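You operate a simulated robot arm through the tools that you are given. There is no shell and no other tool.

The job below is to be done with a simulated robot arm. You get a single attempt, and the scene is never put back.

Task
Stir up the mud in the green cylinder and cap it again.
Fine: lay the cap on the low step, work the stirrer till the water is cloudy to the top (still cloudy when you finish), and stand it back in the steel beaker.

The check looks at the end state, three seconds after you hand in, the way a careful person would. Anything else that was tipped, shoved, dropped, spilled or broken makes it a failure. Lids that push on must go on centred and level and be pressed home; caps that screw on are set level and turned clockwise until they are tight.

Robot
A 7-joint arm with a fingered hand, fixed in place. Base frame: the origin is on the floor under the middle of its stand, x ahead of it, y to its left, z up; the work surface is at about z = 0.62. Readings come in m, rad, newtons and seconds.
With the tool pointing down near the work surface it reaches from about 0.24 to 0.68 m from the base axis. Its first joint turns from -2.897 to 2.897 rad. Payload 4 kg.
Tool frame: the origin (TCP) lies between the finger pads and is the grasp point; the fingertips stand 0.026 m ahead of it; z points along the fingers, y is the line along which they close. The gripper opens to 0.148 m; its body begins 0.073 m behind the TCP. The gripper is a hand of 3 fingers: y runs from the thumb to the fingers, the wrist lies at [0, 0, -0.239] in the tool frame, and closing takes about 1.5 s.
Orientation is that of the tool frame in the base frame, as [roll, pitch, yaw] about the fixed x, y, z axes, in that order (R = Rz(yaw) Ry(pitch) Rx(roll)). With the fingers straight down and closing along the base's y, the tool's x points along the base's -x, its y along +y and its z along -z.

Tools
- The arm moves only by the tool step_arm. Its arguments are lists of equal length, an entry for each row: "xyz": the shift along the base's x, y, z in units of 30 mm (1.0 is 30 mm), a list of three; "delta_rot": the turn, a rotation vector about the base's x, y, z in units of 6 degrees (1.0 is 6 degrees), a list of three. In form: {"xyz": [[x, y, z], ...], "delta_rot": [[rx, ry, rz], ...]}. A call has 1 to 20 rows; each row shifts and turns the commanded pose from where the row before left it. "hand" is the finger opening in m, from 0 to 0.148, set as the call begins (left out, the last holds). A call with a number of a shift or a turn outside -1 to 1 is refused whole. Each row takes 0.2 s and may step no farther than 0.05 m and 0.15 rad from the row before; otherwise, or with a gripper value out of range, the whole call is refused. A pose out of reach is approached as far as the arm can. The call stops where the force on the tool passes 40 N (or 10 N more than at its start, if that is more) or the arm is blocked; 0.2 s more then pass. The fingers move at their own pace (about 0.072 m/s each) and stop on an object; they squeeze with about 26 N. The grip force told is the motor's: it shows also when the fingers shut on nothing. Time passes only in rows, and 0.2 s behind the last, so rows that do not move let the fingers close. The reply holds the time, the measured pose of the TCP, the force on the tool along the base axes, the opening and the grip force, in the units named above and with some noise, with the torque about the TCP (base axes, N m) and any sound that the robot's microphone picked up, and new pictures: "views" is both (left out), scene, wrist or none.
- Cameras (640 x 400 px; columns grow to the right, rows downward): "scene" is fixed at [0.3991, -0.6492, 1.6497]; the picture's right is [0.98, 0.19, 0.00], its down [0.10, -0.53, -0.84] and it looks along [-0.16, 0.82, -0.54] (base axes); focal length 312 px, centre (320, 200). "wrist" rides on the gripper at [0.068, -0.039, -0.09] in the tool frame; the picture's right is [0.50, 0.87, 0.00], its down [-0.66, 0.38, -0.65] and it looks along [-0.57, 0.33, 0.76] (tool axes); focal length 222 px, centre (320, 200). There is no depth. A picture from a camera that has moved, and an enlarged one, comes with that camera's place and axes in the base frame and with its lens.
- move_column(by): slides the trunk up (or, below 0, down) by that many m; the arm rides with it, the base frame stays. It gives what a move gives, with no picture.
- set_grasp(shape): the hand has 3 fingers and takes this shape, open, in about a second: jaw (thumb against the fingers, like two jaws); tri (thumb and two fingers); tip (a fingertip pinch); poke (one finger out to press); point (the index stretched); flat (the hand flat); cup (the hand cupped); fist (a fist). The gripper value then closes the fingers along that shape, each until it touches; the sizes above hold for jaw. It gives what a move gives, with no picture.
- inspect(camera, box): a new picture of the part [left, top, right, bottom] of that camera's present view, enlarged. The clock stands still meanwhile.
- close_job(): hands the job in; it is judged then, once.

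Places have to be worked out from the pictures, the camera data and where the tool is seen. Open the gripper and draw the arm clear of the work before you hand the job in, unless the task says otherwise.

The tools are called as name(argument=value, ...) on one line, values as JSON. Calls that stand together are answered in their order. step_arm: Moves the arm, as the interface text tells. Its arguments: {"type":"object","properties":{"xyz":{"type":"array"},"delta_rot":{"type":"array"},"hand":{"type":"number"},"views":{"type":"string","enum":["both","scene","wrist","none"]}},"required":["xyz","delta_rot"]} The other tools are called the same way: move_column (by) moves the trunk up or down; set_grasp (shape) gives the hand a shape; inspect (camera, box) takes an enlarged picture of a part of a camera's view; close_job () hands the job in.

At the start:

```text
t: 0.0
eef_pos: [0.2232, 0.3269, 1.3649]
ee_rot: [-3.141, 0.001, 3.141]
contact_force: [0.0, -0.2, 0.2]
moment: [-0.02, -0.02, 0.0]
finger_gap: 0.1479
finger_force: 0.1
shape: jaw
trunk travel left (down, up): [-0.55, 0.04]
```

scene: 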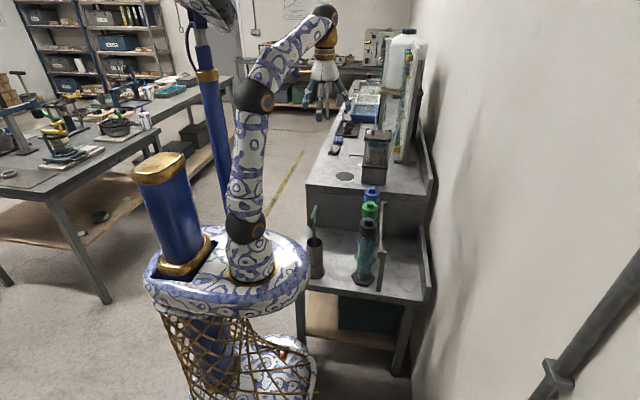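
wrist: 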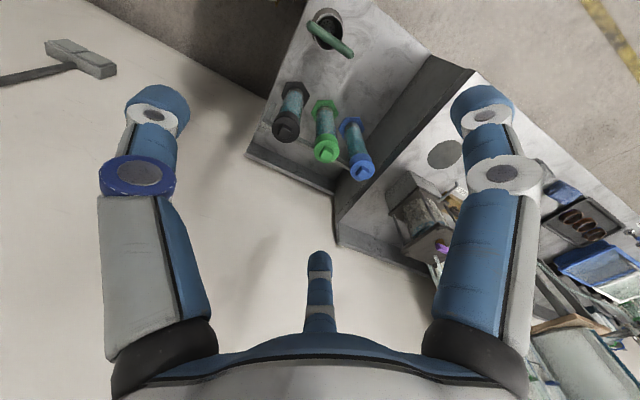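

I start by enlarging the views to find the cylinders, the beaker with the stirrer, and the low step.

inspect(camera="scene", box=[280, 120, 460, 320])

inspect(camera="wrist", box=[240, 0, 480, 200])

```text
2.00 times, centred on (370, 220) of scene
camera zoom: at [0.3991, -0.6492, 1.6497], right [0.98, 0.19, 0.0], down [0.1, -0.53, -0.84], along [-0.16, 0.82, -0.54], focal length 624 px, centre (220, 160)
```

zoom: 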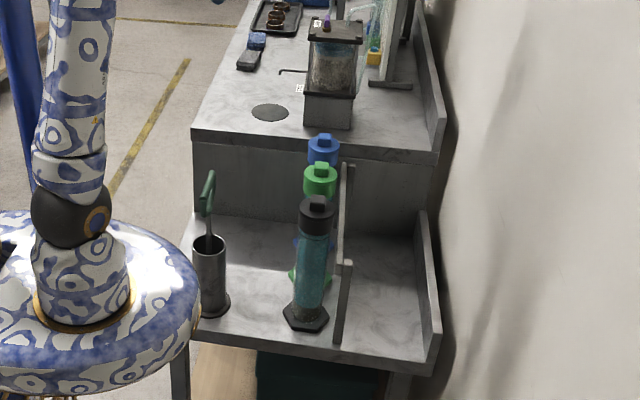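

```text
2.00 times, centred on (360, 100) of wrist
camera zoom: at [0.1556, 0.288, 1.4549], right [-0.5, 0.87, 0.0], down [0.66, 0.38, 0.65], along [0.57, 0.33, -0.76], focal length 444 px, centre (240, 400)
```

zoom: 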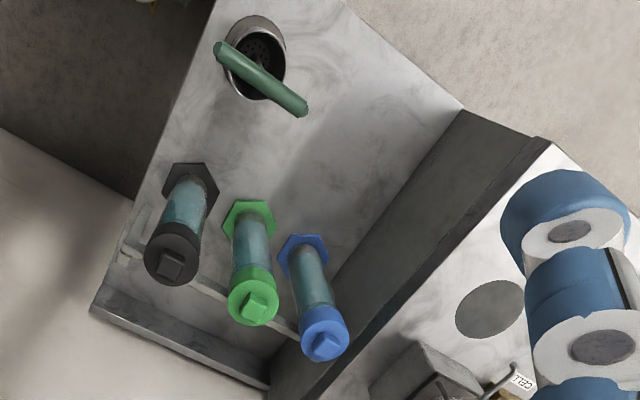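

The green cap's top sits near (0.398, 0.452, 0.915), the black and blue cylinders stand about 0.12 m either side along y, and the beaker with the stirrer is near (0.19, 0.325). I zoom in more for details of the cap, stirrer and steps.

inspect(camera="wrist", box=[330, 90, 394, 170])

inspect(camera="wrist", box=[290, 0, 390, 70])

inspect(camera="scene", box=[290, 180, 440, 300])

inspect(camera="scene", box=[310, 60, 450, 190])

```text
5.00 times, centred on (362, 130) of wrist
camera zoom: at [0.1556, 0.288, 1.4549], right [-0.5, 0.87, 0.0], down [0.66, 0.38, 0.65], along [0.57, 0.33, -0.76], focal length 1111 px, centre (110, 550)
```

zoom: 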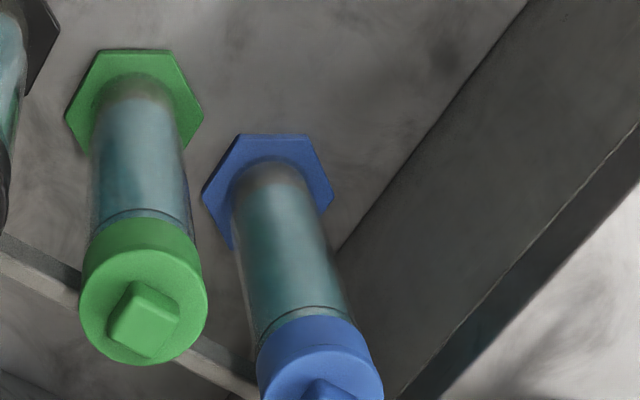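

```text
5.71 times, centred on (340, 35) of wrist
camera zoom: at [0.1556, 0.288, 1.4549], right [-0.5, 0.87, 0.0], down [0.66, 0.38, 0.65], along [0.57, 0.33, -0.76], focal length 1269 px, centre (206, 1143)
```

zoom: 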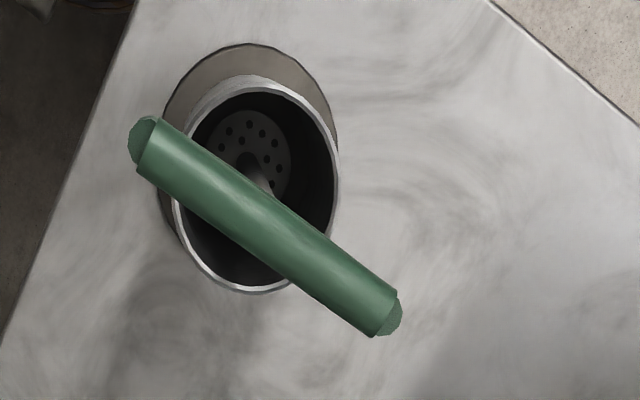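

```text
3.33 times, centred on (365, 240) of scene
camera zoom: at [0.3991, -0.6492, 1.6497], right [0.98, 0.19, 0.0], down [0.1, -0.53, -0.84], along [-0.16, 0.82, -0.54], focal length 1040 px, centre (170, 67)
```

zoom: 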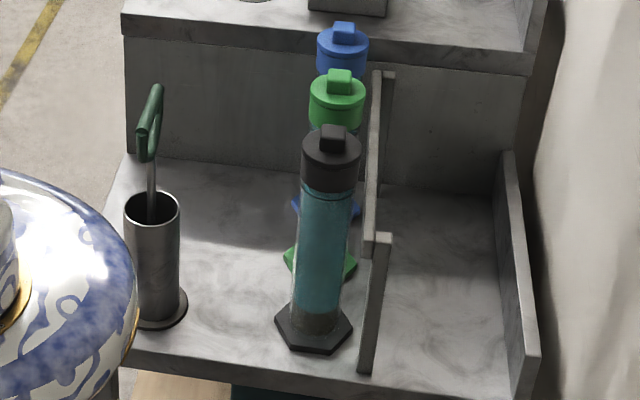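

```text
3.08 times, centred on (380, 125) of scene
camera zoom: at [0.3991, -0.6492, 1.6497], right [0.98, 0.19, 0.0], down [0.1, -0.53, -0.84], along [-0.16, 0.82, -0.54], focal length 960 px, centre (135, 431)
```

zoom: 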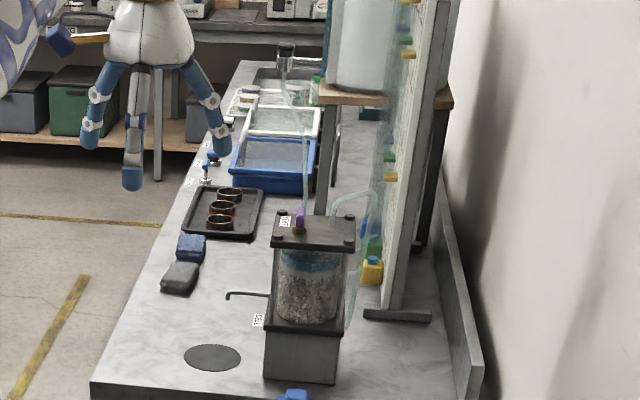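

The rail behind the cylinders looks to be near x 0.47, z 0.80, and the cap has a square knob. I move to above the green cylinder, still well clear at z≈1.10, to look more closely.

step_arm(xyz=[[0.65, 0.46, -0.98], [0.65, 0.46, -0.98], [0.65, 0.46, -0.98], [0.65, 0.46, -0.98], [0.65, 0.46, -0.98], [0.65, 0.46, -0.98], [0.65, 0.46, -0.98], [0.65, 0.46, -0.98], [0, 0, 0]], delta_rot=[[0, 0, 0], [0, 0, 0], [0, 0, 0], [0, 0, 0], [0, 0, 0], [0, 0, 0], [0, 0, 0], [0, 0, 0], [0, 0, 0]])

```text
t: 2.0
eef_pos: [0.3779, 0.4341, 1.1308]
ee_rot: [3.141, 0.001, -3.141]
contact_force: [0.3, -0.4, 0.0]
moment: [0.01, -0.02, 0.01]
finger_gap: 0.1478
finger_force: 0.1
shape: jaw
trunk travel left (down, up): [-0.55, 0.04]
camera wrist: at [0.3111, 0.396, 1.2206], right [-0.5, 0.87, 0.0], down [0.66, 0.38, 0.65], along [0.57, 0.33, -0.76], focal length 222 px, centre (320, 200)
```

scene: 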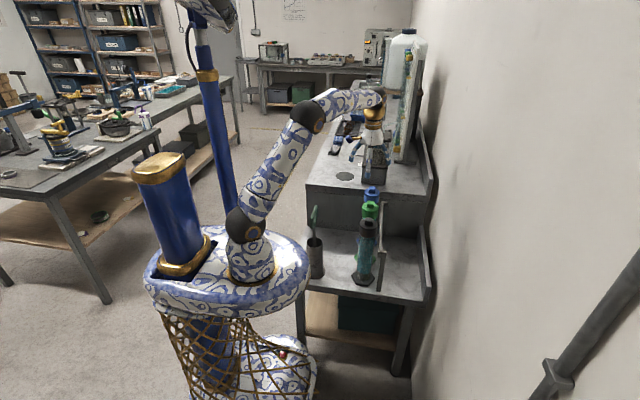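
wrist: 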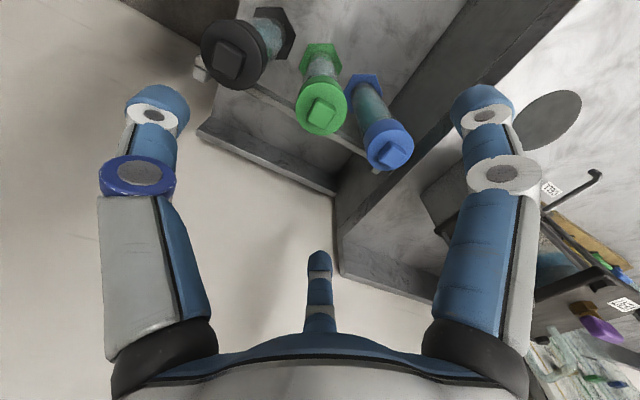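

The hand's three fingers sit about 120° apart when open, so before touching anything I test in the air how the jaw shape closes, keeping this pose.

step_arm(xyz=[[0, 0, 0], [0, 0, 0], [0, 0, 0], [0, 0, 0]], delta_rot=[[0, 0, 0], [0, 0, 0], [0, 0, 0], [0, 0, 0]], hand=0.04, views="wrist")

inspect(camera="wrist", box=[280, 30, 440, 150])

```text
t: 3.0
eef_pos: [0.3783, 0.4354, 1.1304]
ee_rot: [3.142, -0.001, 3.141]
contact_force: [0.0, -0.5, 0.4]
moment: [0.01, 0.0, 0.02]
finger_gap: 0.0405
finger_force: 0.0
shape: jaw
trunk travel left (down, up): [-0.55, 0.04]
camera wrist: at [0.3109, 0.3958, 1.2209], right [-0.5, 0.87, 0.0], down [0.66, 0.38, 0.65], along [0.57, 0.33, -0.76], focal length 222 px, centre (320, 200)
```

wrist: 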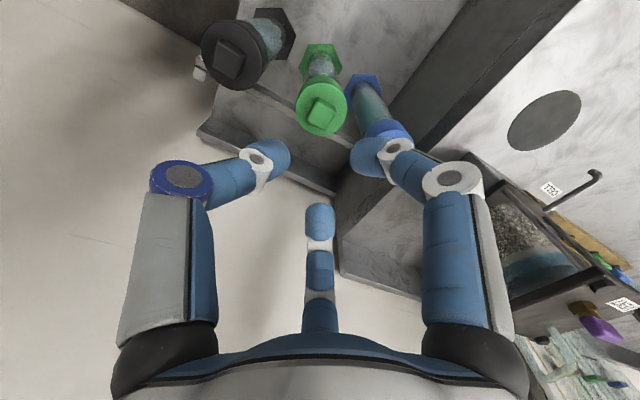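

```text
3.33 times, centred on (360, 90) of wrist
camera zoom: at [0.3109, 0.3958, 1.2209], right [-0.5, 0.87, 0.0], down [0.66, 0.38, 0.65], along [0.57, 0.33, -0.76], focal length 740 px, centre (187, 567)
```

zoom: 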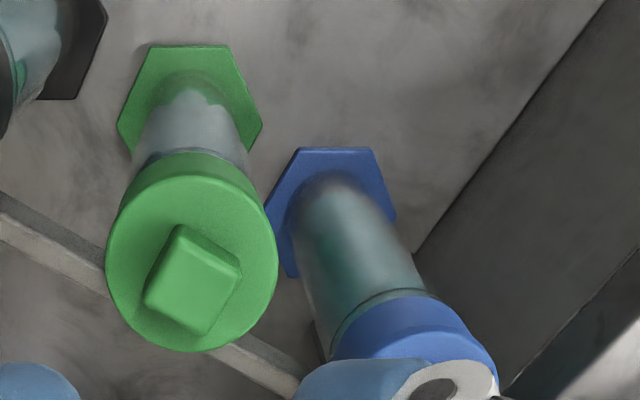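

The fingers close radially like a three-jaw chuck, which suits the round cap skirt, and the knob sits square to the base axes at about (0.402, 0.453). I zoom the scene camera on the caps to measure cap heights.

inspect(camera="scene", box=[350, 180, 390, 220])

inspect(camera="scene", box=[340, 210, 400, 290])

inspect(camera="wrist", box=[295, 40, 355, 140])

```text
10.00 times, centred on (370, 200) of scene
camera zoom: at [0.3991, -0.6492, 1.6497], right [0.98, 0.19, 0.0], down [0.1, -0.53, -0.84], along [-0.16, 0.82, -0.54], focal length 3121 px, centre (-180, 200)
```

zoom: 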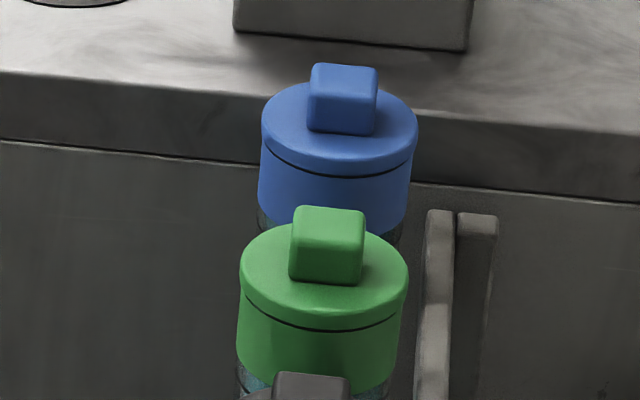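

```text
5.00 times, centred on (370, 250) of scene
camera zoom: at [0.3991, -0.6492, 1.6497], right [0.98, 0.19, 0.0], down [0.1, -0.53, -0.84], along [-0.16, 0.82, -0.54], focal length 1561 px, centre (70, -50)
```

zoom: 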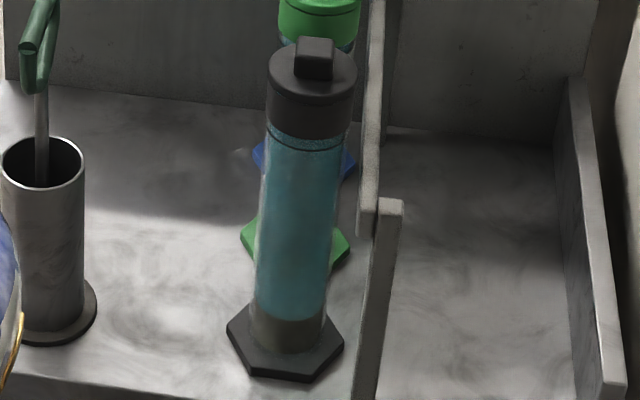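

```text
4.00 times, centred on (325, 90) of wrist
camera zoom: at [0.3109, 0.3958, 1.2209], right [-0.5, 0.87, 0.0], down [0.66, 0.38, 0.65], along [0.57, 0.33, -0.76], focal length 888 px, centre (300, 640)
```

zoom: 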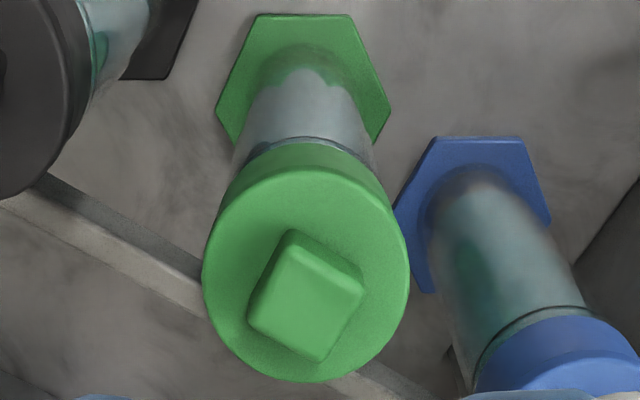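

The cap is a 0.07 m disc with a knob about 31 mm wide, with a dark seam line above a lower band. My two cameras disagree on its height, so I check the scene calibration against the gripper's known pose.

inspect(camera="scene", box=[335, 80, 415, 230])

inspect(camera="scene", box=[340, 120, 400, 170])

```text
2.67 times, centred on (375, 155) of scene
camera zoom: at [0.3991, -0.6492, 1.6497], right [0.98, 0.19, 0.0], down [0.1, -0.53, -0.84], along [-0.16, 0.82, -0.54], focal length 832 px, centre (173, 320)
```

zoom: 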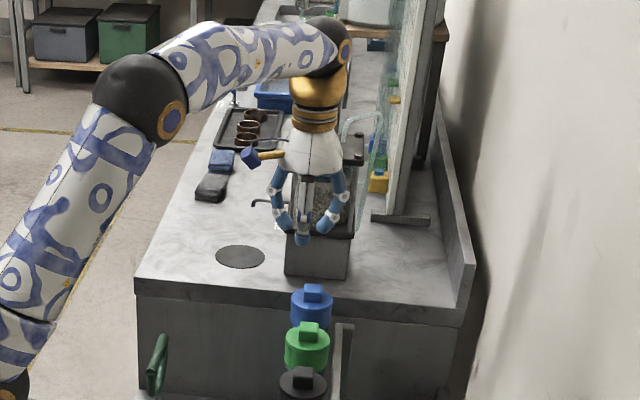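

```text
8.00 times, centred on (370, 145) of scene
camera zoom: at [0.3991, -0.6492, 1.6497], right [0.98, 0.19, 0.0], down [0.1, -0.53, -0.84], along [-0.16, 0.82, -0.54], focal length 2497 px, centre (-80, 640)
```

zoom: 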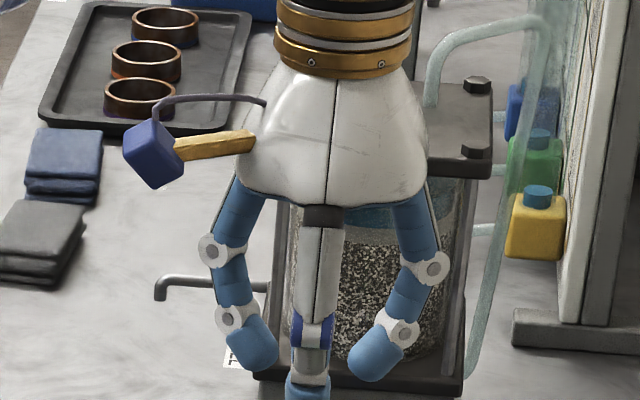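

The fingertip check shows the scene calibration is good, putting the knob top near z≈0.94. Before picking a grip I test the "tri" and "tip" shapes in the air.

set_grasp(shape="tri")

step_arm(xyz=[[0, 0, 0], [0, 0, 0], [0, 0, 0], [0, 0, 0], [0, 0, 0]], delta_rot=[[0, 0, 0], [0, 0, 0], [0, 0, 0], [0, 0, 0], [0, 0, 0]], hand=0.04, views="wrist")

set_grasp(shape="tip")

step_arm(xyz=[[0, 0, 0], [0, 0, 0], [0, 0, 0], [0, 0, 0], [0, 0, 0]], delta_rot=[[0, 0, 0], [0, 0, 0], [0, 0, 0], [0, 0, 0], [0, 0, 0]], hand=0.03, views="wrist")

```text
t: 3.9
eef_pos: [0.379, 0.4347, 1.1301]
ee_rot: [3.141, -0.001, 3.14]
contact_force: [0.5, -0.4, -0.7]
moment: [-0.02, 0.01, -0.01]
finger_gap: 0.148
finger_force: 0.1
shape: tri
trunk travel left (down, up): [-0.55, 0.04]
```

```text
t: 5.1
eef_pos: [0.3783, 0.4344, 1.1305]
ee_rot: [3.141, -0.001, 3.141]
contact_force: [0.1, -0.3, 0.1]
moment: [0.04, -0.01, -0.05]
finger_gap: 0.0402
finger_force: 0.1
shape: tri
trunk travel left (down, up): [-0.55, 0.04]
camera wrist: at [0.3109, 0.3958, 1.2209], right [-0.5, 0.87, 0.0], down [0.66, 0.38, 0.65], along [0.57, 0.33, -0.76], focal length 222 px, centre (320, 200)
```

wrist: 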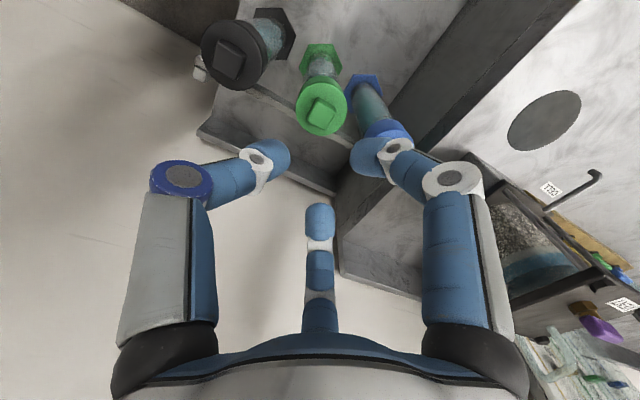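

```text
t: 6.0
eef_pos: [0.3783, 0.435, 1.1301]
ee_rot: [3.14, -0.001, 3.14]
contact_force: [0.6, 0.3, -0.1]
moment: [0.01, 0.02, 0.0]
finger_gap: 0.1478
finger_force: 0.0
shape: tip
trunk travel left (down, up): [-0.55, 0.04]
```

```text
t: 7.2
eef_pos: [0.3772, 0.4357, 1.1301]
ee_rot: [-3.141, 0.001, 3.14]
contact_force: [0.8, 0.7, 0.0]
moment: [0.0, 0.0, -0.04]
finger_gap: 0.0301
finger_force: 0.0
shape: tip
trunk travel left (down, up): [-0.55, 0.04]
camera wrist: at [0.3109, 0.3958, 1.2209], right [-0.5, 0.87, 0.0], down [0.66, 0.38, 0.65], along [0.57, 0.33, -0.76], focal length 222 px, centre (320, 200)
```

wrist: 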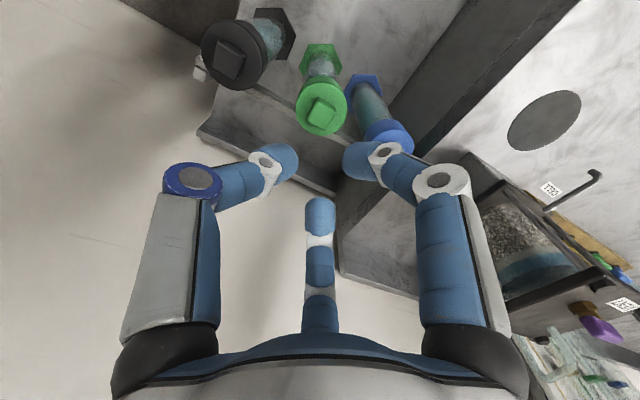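

All shapes close the same radial way, so I go back to jaw and move to just above the green knob (tips about 0.07 m above it) with a moderate opening.

set_grasp(shape="jaw")

step_arm(xyz=[[0.36, 0.27, -0.75], [0.36, 0.27, -0.75], [0, 0, -0.9], [0, 0, -0.6], [0, 0, 0], [0, 0, 0]], delta_rot=[[0, 0, 0], [0, 0, 0], [0, 0, 0], [0, 0, 0], [0, 0, 0], [0, 0, 0]], hand=0.09)

inspect(camera="scene", box=[340, 150, 400, 220])

inspect(camera="wrist", box=[240, 60, 400, 210])

```text
t: 8.1
eef_pos: [0.3799, 0.4363, 1.1302]
ee_rot: [-3.141, -0.001, -3.141]
contact_force: [0.0, 0.2, -0.5]
moment: [0.0, -0.02, 0.03]
finger_gap: 0.1479
finger_force: 0.0
shape: jaw
trunk travel left (down, up): [-0.55, 0.04]
```

```text
t: 9.5
eef_pos: [0.3996, 0.4541, 1.0407]
ee_rot: [3.141, 0.001, 3.142]
contact_force: [-0.6, -0.9, 0.0]
moment: [0.0, -0.02, 0.03]
finger_gap: 0.0905
finger_force: 0.1
shape: jaw
trunk travel left (down, up): [-0.55, 0.04]
camera wrist: at [0.3323, 0.4138, 1.1304], right [-0.5, 0.87, 0.0], down [0.66, 0.38, 0.65], along [0.57, 0.33, -0.76], focal length 222 px, centre (320, 200)
```

scene: 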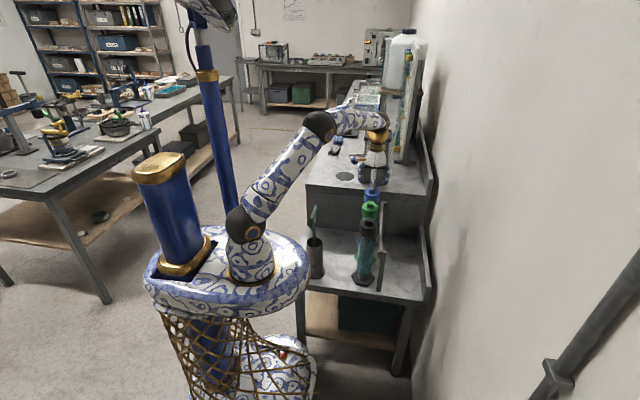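
wrist: 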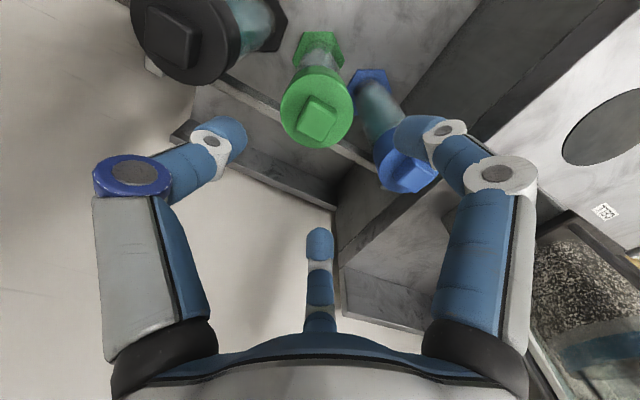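

```text
5.71 times, centred on (370, 185) of scene
camera zoom: at [0.3991, -0.6492, 1.6497], right [0.98, 0.19, 0.0], down [0.1, -0.53, -0.84], along [-0.16, 0.82, -0.54], focal length 1784 px, centre (34, 286)
```

zoom: 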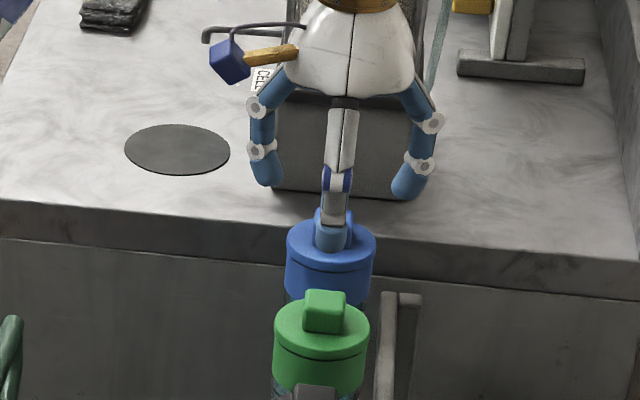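

```text
2.67 times, centred on (320, 135) of wrist
camera zoom: at [0.3323, 0.4138, 1.1304], right [-0.5, 0.87, 0.0], down [0.66, 0.38, 0.65], along [0.57, 0.33, -0.76], focal length 592 px, centre (320, 373)
```

zoom: 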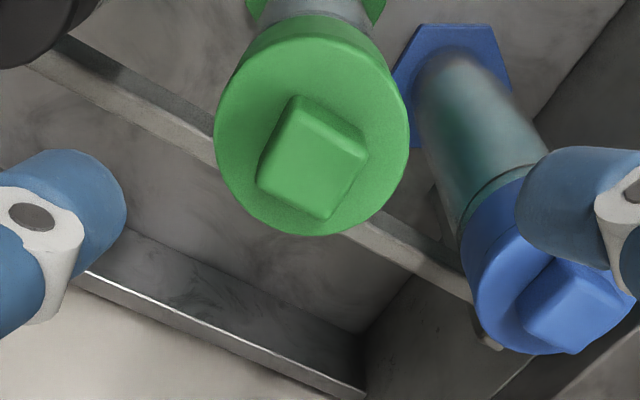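

The estimate has converged to the knob centre at about (0.399, 0.450), knob top z≈0.938 and disc top ≈0.916. I lower so the fingertips surround the knob just above the disc, and check again.

step_arm(xyz=[[0, -0.13, -0.8], [0, 0, -0.8], [0, 0, -0.7], [0, 0, -0.5], [0, 0, 0]], delta_rot=[[0, 0, 0], [0, 0, 0], [0, 0, 0], [0, 0, 0], [0, 0, 0]], hand=0.09)

inspect(camera="scene", box=[345, 170, 395, 220])

inspect(camera="wrist", box=[240, 60, 400, 230])

```text
t: 10.7
eef_pos: [0.401, 0.4501, 0.9534]
ee_rot: [3.141, 0.001, 3.14]
contact_force: [-0.4, -0.4, -1.0]
moment: [0.01, 0.01, -0.03]
finger_gap: 0.0905
finger_force: 0.0
shape: jaw
trunk travel left (down, up): [-0.55, 0.04]
camera wrist: at [0.3332, 0.411, 1.0443], right [-0.5, 0.87, 0.0], down [0.66, 0.38, 0.65], along [0.57, 0.33, -0.76], focal length 222 px, centre (320, 200)
```

scene: 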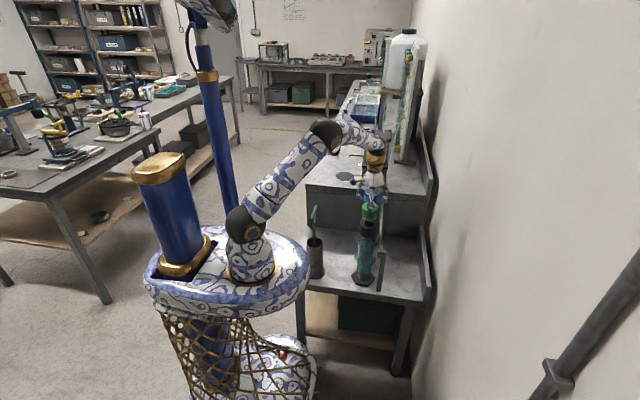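
wrist: 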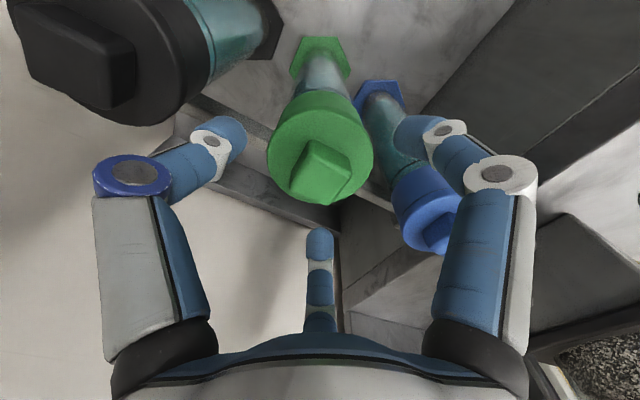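

```text
8.00 times, centred on (370, 195) of scene
camera zoom: at [0.3991, -0.6492, 1.6497], right [0.98, 0.19, 0.0], down [0.1, -0.53, -0.84], along [-0.16, 0.82, -0.54], focal length 2497 px, centre (-80, 240)
```

zoom: 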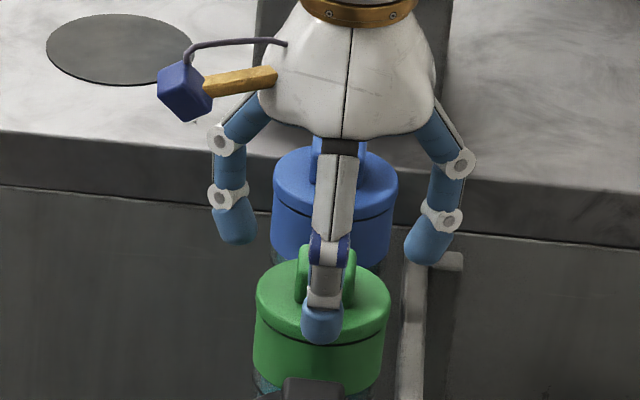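

```text
2.35 times, centred on (320, 145) of wrist
camera zoom: at [0.3332, 0.411, 1.0443], right [-0.5, 0.87, 0.0], down [0.66, 0.38, 0.65], along [0.57, 0.33, -0.76], focal length 523 px, centre (320, 329)
```

zoom: 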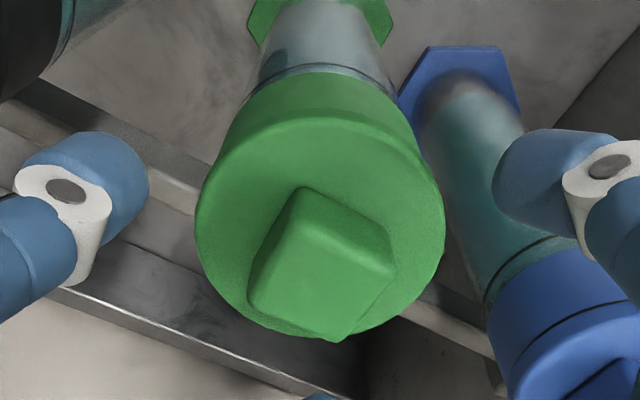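

The tips are about 12 mm above the disc and the hand is roughly centred on the knob. I lower 8 mm, then close in stages while watching side forces.

step_arm(xyz=[[-0.05, -0.04, -0.14], [0, 0, -0.13], [0, 0, 0], [0, 0, 0], [0, 0, 0]], delta_rot=[[0, 0, 0], [0, 0, 0], [0, 0, 0], [0, 0, 0], [0, 0, 0]], hand=0.05)

inspect(camera="wrist", box=[240, 60, 400, 230])

inspect(camera="scene", box=[345, 170, 395, 220])

```text
t: 11.9
eef_pos: [0.3979, 0.4492, 0.9476]
ee_rot: [-3.141, 0.001, 3.141]
contact_force: [-0.3, -0.4, 0.2]
moment: [0.01, 0.0, -0.04]
finger_gap: 0.0503
finger_force: 0.1
shape: jaw
trunk travel left (down, up): [-0.55, 0.04]
camera wrist: at [0.3312, 0.4096, 1.0374], right [-0.5, 0.87, 0.0], down [0.66, 0.38, 0.65], along [0.57, 0.33, -0.76], focal length 222 px, centre (320, 200)
```

scene: 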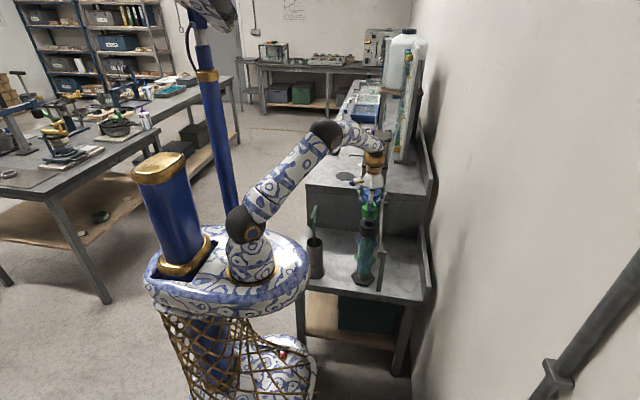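
wrist: 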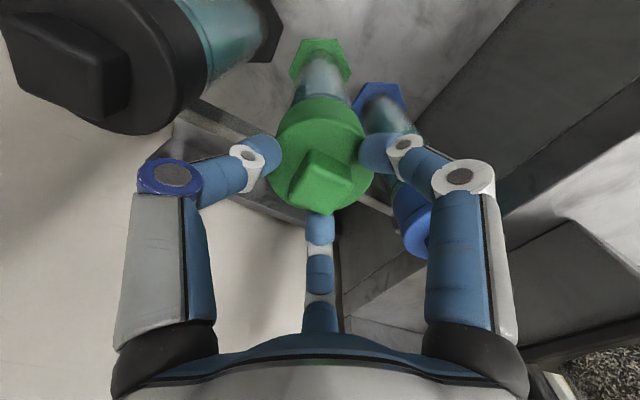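

```text
2.35 times, centred on (320, 145) of wrist
camera zoom: at [0.3312, 0.4096, 1.0374], right [-0.5, 0.87, 0.0], down [0.66, 0.38, 0.65], along [0.57, 0.33, -0.76], focal length 523 px, centre (320, 329)
```

zoom: 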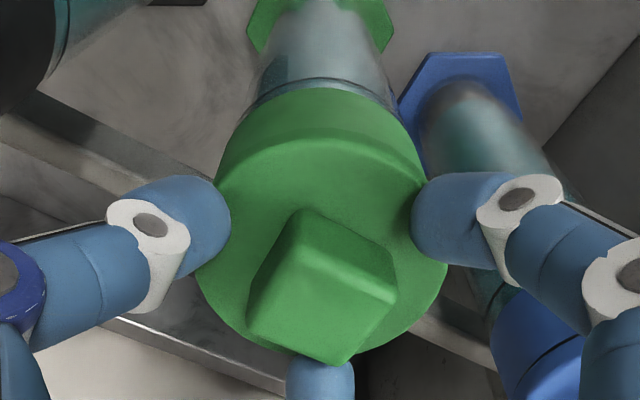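

```text
8.00 times, centred on (370, 195) of scene
camera zoom: at [0.3991, -0.6492, 1.6497], right [0.98, 0.19, 0.0], down [0.1, -0.53, -0.84], along [-0.16, 0.82, -0.54], focal length 2497 px, centre (-80, 240)
```

zoom: 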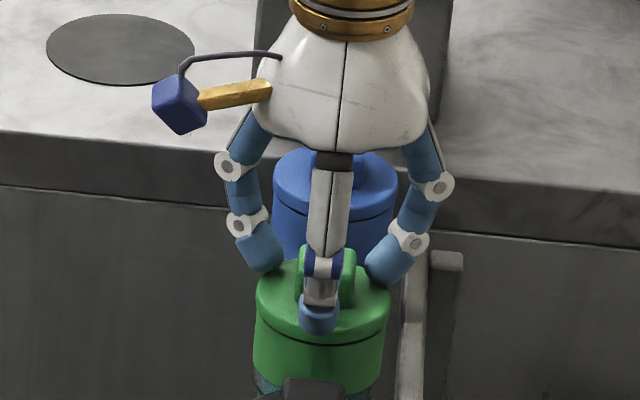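

The tips straddle the knob evenly just above the disc. I close further in stages, watching the forces.

step_arm(xyz=[[0, 0, 0], [0, 0, 0], [0, 0, 0]], delta_rot=[[0, 0, 0], [0, 0, 0], [0, 0, 0]], hand=0.036, views="wrist")

inspect(camera="wrist", box=[240, 60, 400, 230])

```text
t: 12.7
eef_pos: [0.3986, 0.4489, 0.9471]
ee_rot: [-3.141, 0.0, -3.141]
contact_force: [0.7, -0.2, 0.3]
moment: [0.03, -0.03, -0.01]
finger_gap: 0.0367
finger_force: 0.1
shape: jaw
trunk travel left (down, up): [-0.55, 0.04]
camera wrist: at [0.3313, 0.4096, 1.0375], right [-0.5, 0.87, 0.0], down [0.66, 0.38, 0.65], along [0.57, 0.33, -0.76], focal length 222 px, centre (320, 200)
```

wrist: 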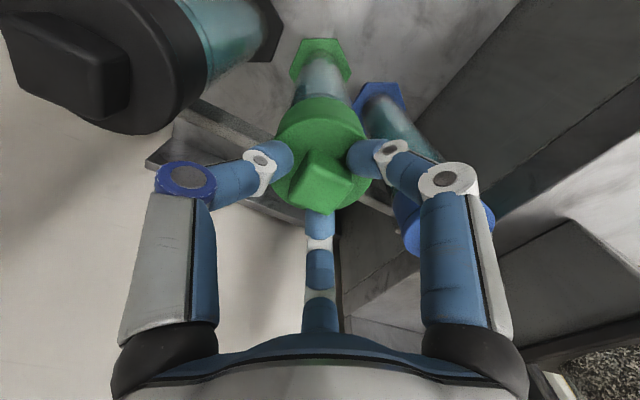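

```text
2.35 times, centred on (320, 145) of wrist
camera zoom: at [0.3313, 0.4096, 1.0375], right [-0.5, 0.87, 0.0], down [0.66, 0.38, 0.65], along [0.57, 0.33, -0.76], focal length 523 px, centre (320, 329)
```

zoom: 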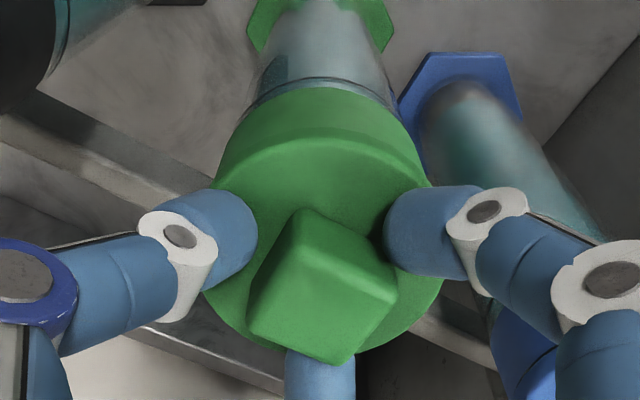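

No side force yet; I keep closing to a full squeeze while holding still and watch for contact.

step_arm(xyz=[[0, 0, 0], [0, 0, 0], [0, 0, 0]], delta_rot=[[0, 0, 0], [0, 0, 0], [0, 0, 0]], hand=0.028, views="none")

step_arm(xyz=[[0, 0, 0], [0, 0, 0], [0, 0, 0], [0, 0, 0]], delta_rot=[[0, 0, 0], [0, 0, 0], [0, 0, 0], [0, 0, 0]], hand=0.02)

inspect(camera="wrist", box=[240, 60, 400, 230])

inspect(camera="scene", box=[345, 170, 395, 220])

```text
t: 13.5
eef_pos: [0.3989, 0.4495, 0.9467]
ee_rot: [-3.141, -0.001, -3.141]
contact_force: [2.2, 2.1, 5.2]
moment: [0.14, -0.22, -0.02]
finger_gap: 0.0298
finger_force: 0.1
shape: jaw
trunk travel left (down, up): [-0.55, 0.04]
```

```text
t: 14.5
eef_pos: [0.3989, 0.4492, 0.9471]
ee_rot: [-3.139, -0.002, 3.14]
contact_force: [0.2, -1.9, -1.5]
moment: [-0.04, -0.04, 0.07]
finger_gap: 0.0265
finger_force: 25.9
shape: jaw
trunk travel left (down, up): [-0.55, 0.04]
camera wrist: at [0.3313, 0.4094, 1.037], right [-0.5, 0.87, 0.0], down [0.66, 0.38, 0.65], along [0.57, 0.33, -0.76], focal length 222 px, centre (320, 200)
```

scene: 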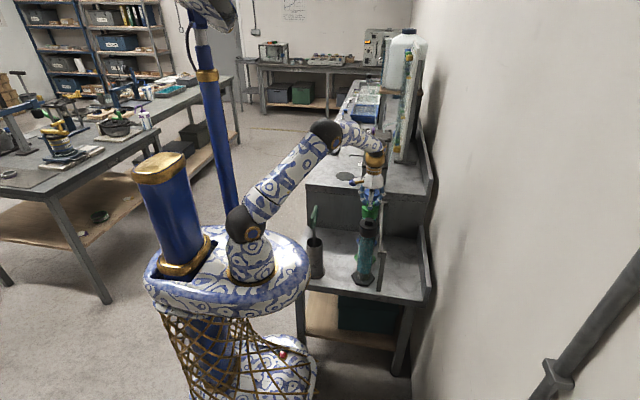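
wrist: 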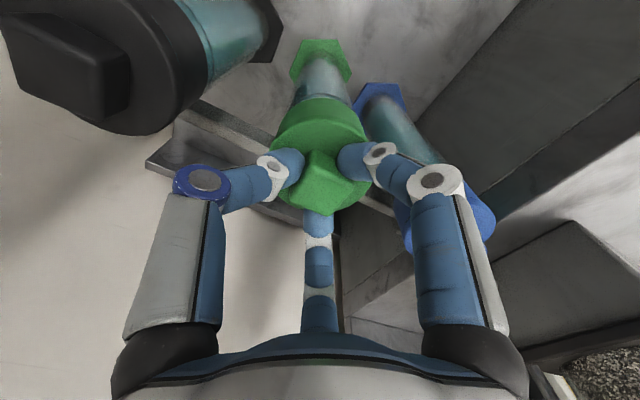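

```text
2.35 times, centred on (320, 145) of wrist
camera zoom: at [0.3313, 0.4094, 1.037], right [-0.5, 0.87, 0.0], down [0.66, 0.38, 0.65], along [0.57, 0.33, -0.76], focal length 523 px, centre (320, 329)
```

zoom: 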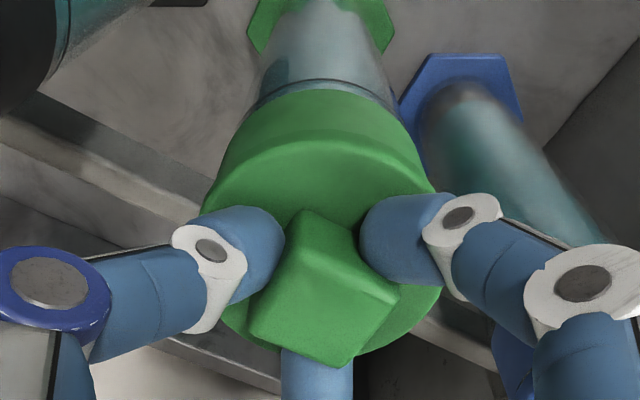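

```text
8.00 times, centred on (370, 195) of scene
camera zoom: at [0.3991, -0.6492, 1.6497], right [0.98, 0.19, 0.0], down [0.1, -0.53, -0.84], along [-0.16, 0.82, -0.54], focal length 2497 px, centre (-80, 240)
```

zoom: 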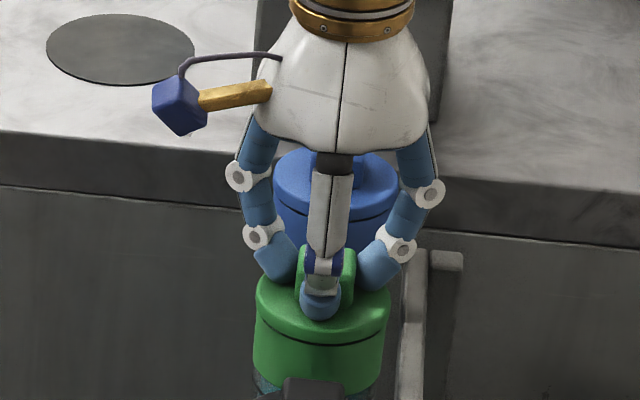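

The knob is gripped at 26 N with almost no side load. I test a gentle 3 mm lift and read the force.

step_arm(xyz=[[0, 0, 0.05], [0, 0, 0.05], [0, 0, 0]], delta_rot=[[0, 0, 0], [0, 0, 0], [0, 0, 0]], hand=0.0, views="none")

inspect(camera="scene", box=[345, 180, 395, 220])

```text
t: 15.3
eef_pos: [0.3981, 0.449, 0.9499]
ee_rot: [-3.141, 0.001, 3.141]
contact_force: [0.0, -0.8, 0.5]
moment: [0.0, 0.0, 0.0]
finger_gap: 0.0261
finger_force: 26.0
shape: jaw
trunk travel left (down, up): [-0.55, 0.04]
heard: snap
```

```text
10.00 times, centred on (370, 200) of scene
camera zoom: at [0.3991, -0.6492, 1.6497], right [0.98, 0.19, 0.0], down [0.1, -0.53, -0.84], along [-0.16, 0.82, -0.54], focal length 3121 px, centre (-180, 200)
```

zoom: 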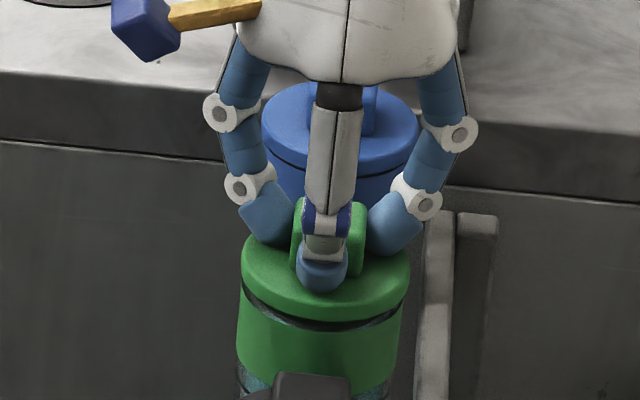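

It snapped free: a push-on cap whose disc separates at the seam line. I lift it straight up and take a look.

step_arm(xyz=[[0, 0, 0.2], [0, 0, 0.3], [0, 0, 0.5], [0, 0, 0.5], [0, 0, 0.5], [0, 0, 0.5], [0, 0, 0.5], [0, 0, 0]], delta_rot=[[0, 0, 0], [0, 0, 0], [0, 0, 0], [0, 0, 0], [0, 0, 0], [0, 0, 0], [0, 0, 0], [0, 0, 0]])

inspect(camera="scene", box=[345, 170, 395, 220])

inspect(camera="wrist", box=[240, 60, 400, 230])

```text
t: 17.1
eef_pos: [0.3999, 0.4486, 1.0404]
ee_rot: [3.141, 0.0, 3.141]
contact_force: [0.9, 0.3, 0.6]
moment: [-0.01, 0.06, -0.01]
finger_gap: 0.0263
finger_force: 26.1
shape: jaw
trunk travel left (down, up): [-0.55, 0.04]
camera wrist: at [0.3318, 0.4092, 1.1301], right [-0.5, 0.87, 0.0], down [0.66, 0.38, 0.65], along [0.57, 0.33, -0.76], focal length 222 px, centre (320, 200)
```

scene: 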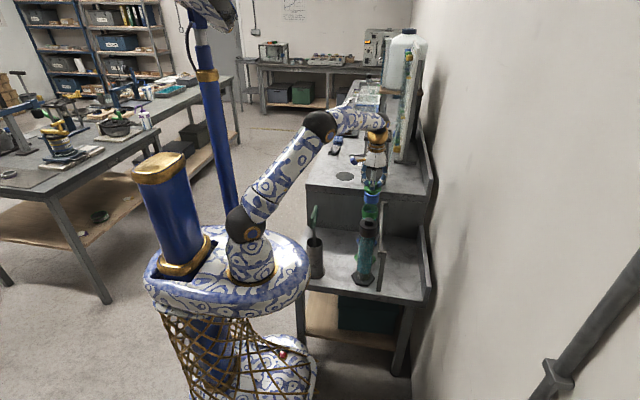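
wrist: 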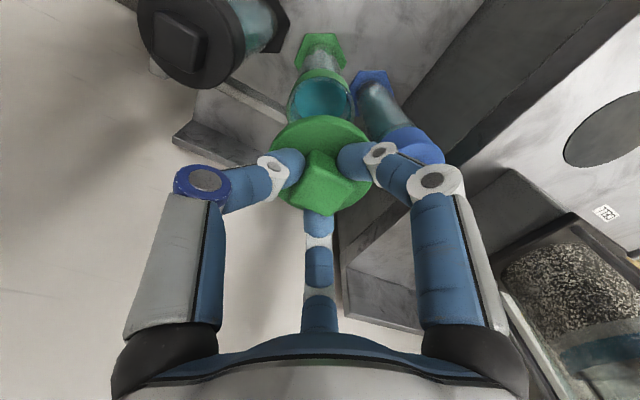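

```text
8.00 times, centred on (370, 195) of scene
camera zoom: at [0.3991, -0.6492, 1.6497], right [0.98, 0.19, 0.0], down [0.1, -0.53, -0.84], along [-0.16, 0.82, -0.54], focal length 2497 px, centre (-80, 240)
```

zoom: 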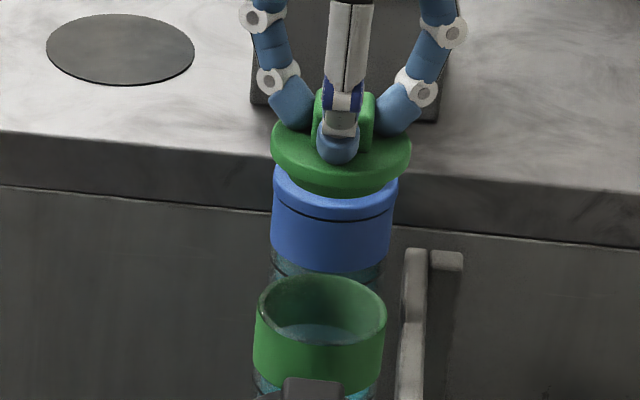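

```text
2.35 times, centred on (320, 145) of wrist
camera zoom: at [0.3318, 0.4092, 1.1301], right [-0.5, 0.87, 0.0], down [0.66, 0.38, 0.65], along [0.57, 0.33, -0.76], focal length 523 px, centre (320, 329)
```

zoom: 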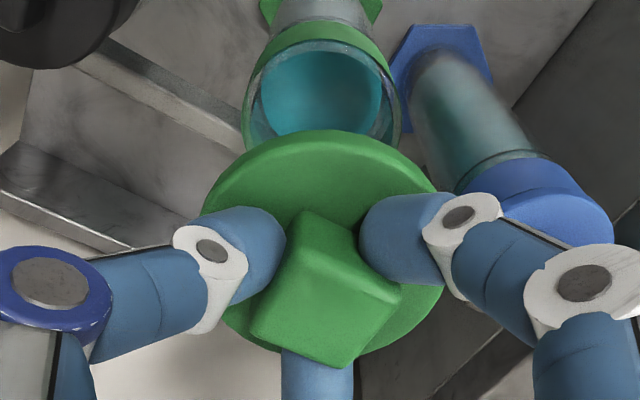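

The cap is off cleanly and held level; the collar is open with clear water inside. I carry it to the open part of the low step around (0.25, 0.50) and lower to about 3–4 cm above the surface.

step_arm(xyz=[[-0.5, 0.17, 0], [-1, 0.34, 0], [-1, 0.34, 0], [-1, 0.34, 0], [-1, 0.34, 0], [-0.5, 0.17, 0], [0, 0, -0.5], [0, 0, -1], [0, 0, -1], [0, 0, -1], [0, 0, -1], [0, 0, -1], [0, 0, -1], [0, 0, -1], [0, 0, -1], [0, 0, -1], [0, 0, -1], [0, 0, -0.8], [0, 0, 0]], delta_rot=[[0, 0, 0], [0, 0, 0], [0, 0, 0], [0, 0, 0], [0, 0, 0], [0, 0, 0], [0, 0, 0], [0, 0, 0], [0, 0, 0], [0, 0, 0], [0, 0, 0], [0, 0, 0], [0, 0, 0], [0, 0, 0], [0, 0, 0], [0, 0, 0], [0, 0, 0], [0, 0, 0], [0, 0, 0]])

inspect(camera="scene", box=[280, 160, 440, 300])

```text
t: 21.1
eef_pos: [0.2498, 0.4998, 0.7007]
ee_rot: [-3.141, 0.0, -3.141]
contact_force: [0.4, 0.6, -0.1]
moment: [0.0, 0.0, 0.0]
finger_gap: 0.0261
finger_force: 25.6
shape: jaw
trunk travel left (down, up): [-0.55, 0.04]
camera wrist: at [0.1827, 0.4604, 0.7913], right [-0.5, 0.87, 0.0], down [0.66, 0.38, 0.65], along [0.57, 0.33, -0.76], focal length 222 px, centre (320, 200)
```

scene: 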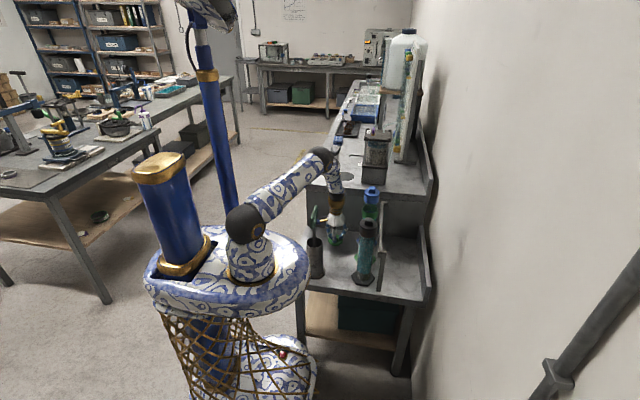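
wrist: 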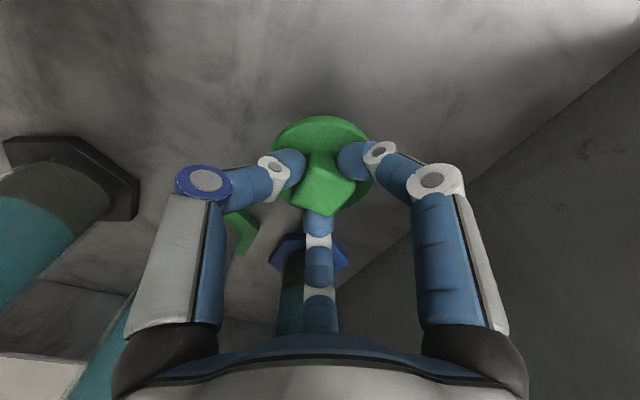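

```text
2.86 times, centred on (360, 230) of scene
camera zoom: at [0.3991, -0.6492, 1.6497], right [0.98, 0.19, 0.0], down [0.1, -0.53, -0.84], along [-0.16, 0.82, -0.54], focal length 892 px, centre (206, 114)
```

zoom: 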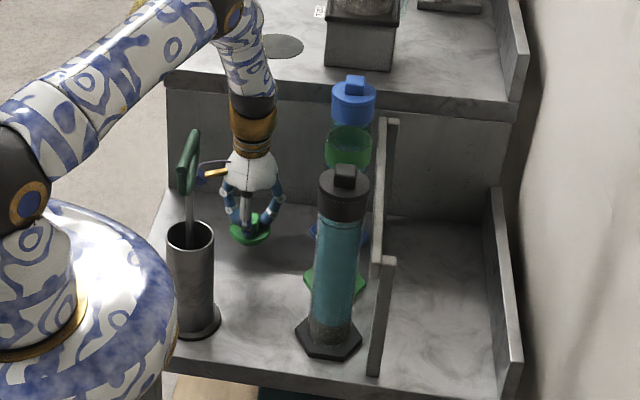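

The cap hangs over clear surface. I lower in small steps until contact with the step shows as upward force.

step_arm(xyz=[[0, 0, -0.4], [0, 0, -0.3], [0, 0, -0.2], [0, 0, 0]], delta_rot=[[0, 0, 0], [0, 0, 0], [0, 0, 0], [0, 0, 0]], views="none")

inspect(camera="scene", box=[325, 205, 385, 255])

```text
t: 22.1
eef_pos: [0.2492, 0.5008, 0.6741]
ee_rot: [-3.142, 0.0, -3.14]
contact_force: [0.5, 0.2, 0.1]
moment: [-0.02, -0.04, 0.0]
finger_gap: 0.0263
finger_force: 26.2
shape: jaw
trunk travel left (down, up): [-0.55, 0.04]
```

```text
8.00 times, centred on (355, 230) of scene
camera zoom: at [0.3991, -0.6492, 1.6497], right [0.98, 0.19, 0.0], down [0.1, -0.53, -0.84], along [-0.16, 0.82, -0.54], focal length 2497 px, centre (40, -40)
```

zoom: 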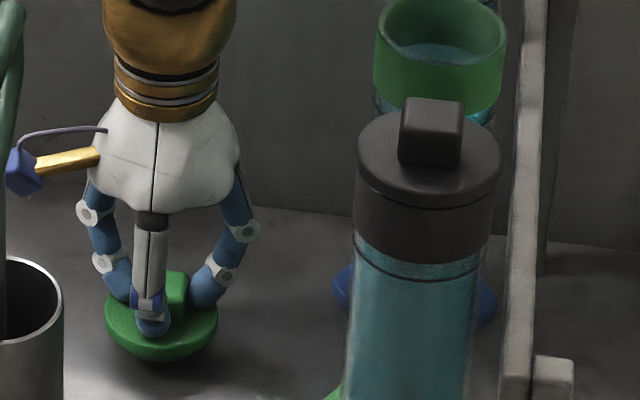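

Still in the air with no contact. I keep lowering in 3 mm steps.

step_arm(xyz=[[0, 0, -0.1], [0, 0, 0]], delta_rot=[[0, 0, 0], [0, 0, 0]], views="none")

step_arm(xyz=[[0, 0, -0.1], [0, 0, 0]], delta_rot=[[0, 0, 0], [0, 0, 0]], views="none")

inspect(camera="scene", box=[325, 205, 385, 255])

```text
t: 22.7
eef_pos: [0.2492, 0.4997, 0.6709]
ee_rot: [-3.14, 0.001, 3.141]
contact_force: [-0.1, 0.1, -0.9]
moment: [0.0, 0.01, -0.01]
finger_gap: 0.0257
finger_force: 25.8
shape: jaw
trunk travel left (down, up): [-0.55, 0.04]
```

```text
t: 23.3
eef_pos: [0.2497, 0.4988, 0.6684]
ee_rot: [3.141, 0.001, -3.141]
contact_force: [-0.1, 0.1, -0.7]
moment: [0.01, -0.02, -0.03]
finger_gap: 0.026
finger_force: 25.6
shape: jaw
trunk travel left (down, up): [-0.55, 0.04]
```

```text
8.00 times, centred on (355, 230) of scene
camera zoom: at [0.3991, -0.6492, 1.6497], right [0.98, 0.19, 0.0], down [0.1, -0.53, -0.84], along [-0.16, 0.82, -0.54], focal length 2497 px, centre (40, -40)
```

zoom: 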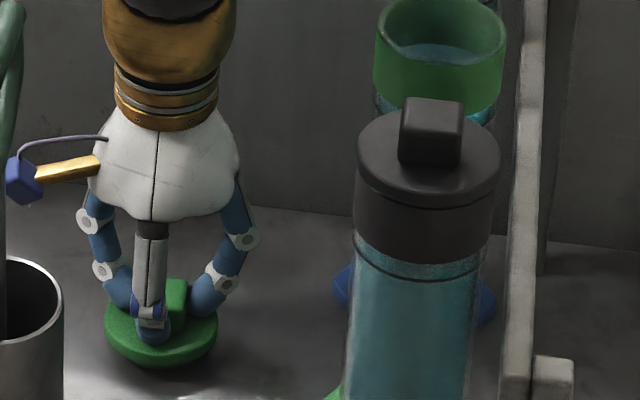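

Still no contact force at TCP z 0.668. I continue with 2 mm steps.

step_arm(xyz=[[0, 0, -0.07], [0, 0, 0]], delta_rot=[[0, 0, 0], [0, 0, 0]], views="none")

step_arm(xyz=[[0, 0, -0.07], [0, 0, 0]], delta_rot=[[0, 0, 0], [0, 0, 0]], views="none")

step_arm(xyz=[[0, 0, -0.07], [0, 0, 0]], delta_rot=[[0, 0, 0], [0, 0, 0]], views="none")

```text
t: 23.9
eef_pos: [0.2505, 0.4994, 0.6675]
ee_rot: [3.14, 0.001, -3.141]
contact_force: [0.4, 0.7, 13.4]
moment: [0.15, -0.06, -0.03]
finger_gap: 0.0264
finger_force: 26.2
shape: jaw
trunk travel left (down, up): [-0.55, 0.04]
```

```text
t: 24.5
eef_pos: [0.2505, 0.5003, 0.6667]
ee_rot: [3.137, 0.002, 3.139]
contact_force: [0.4, -0.9, 40.0]
moment: [0.05, -0.04, -0.03]
finger_gap: 0.0274
finger_force: 26.1
shape: jaw
trunk travel left (down, up): [-0.55, 0.04]
```

```text
t: 24.9
eef_pos: [0.2494, 0.5, 0.6658]
ee_rot: [3.135, 0.004, 3.14]
contact_force: [-3.4, -8.5, 29.8]
moment: [-0.31, 0.06, -0.05]
finger_gap: 0.0288
finger_force: 26.5
shape: jaw
trunk travel left (down, up): [-0.55, 0.04]
stopped in row 2: the force on the tool passed its limit at 52 N (the readings are from after the stop); the commanded pose is now the measured one
```

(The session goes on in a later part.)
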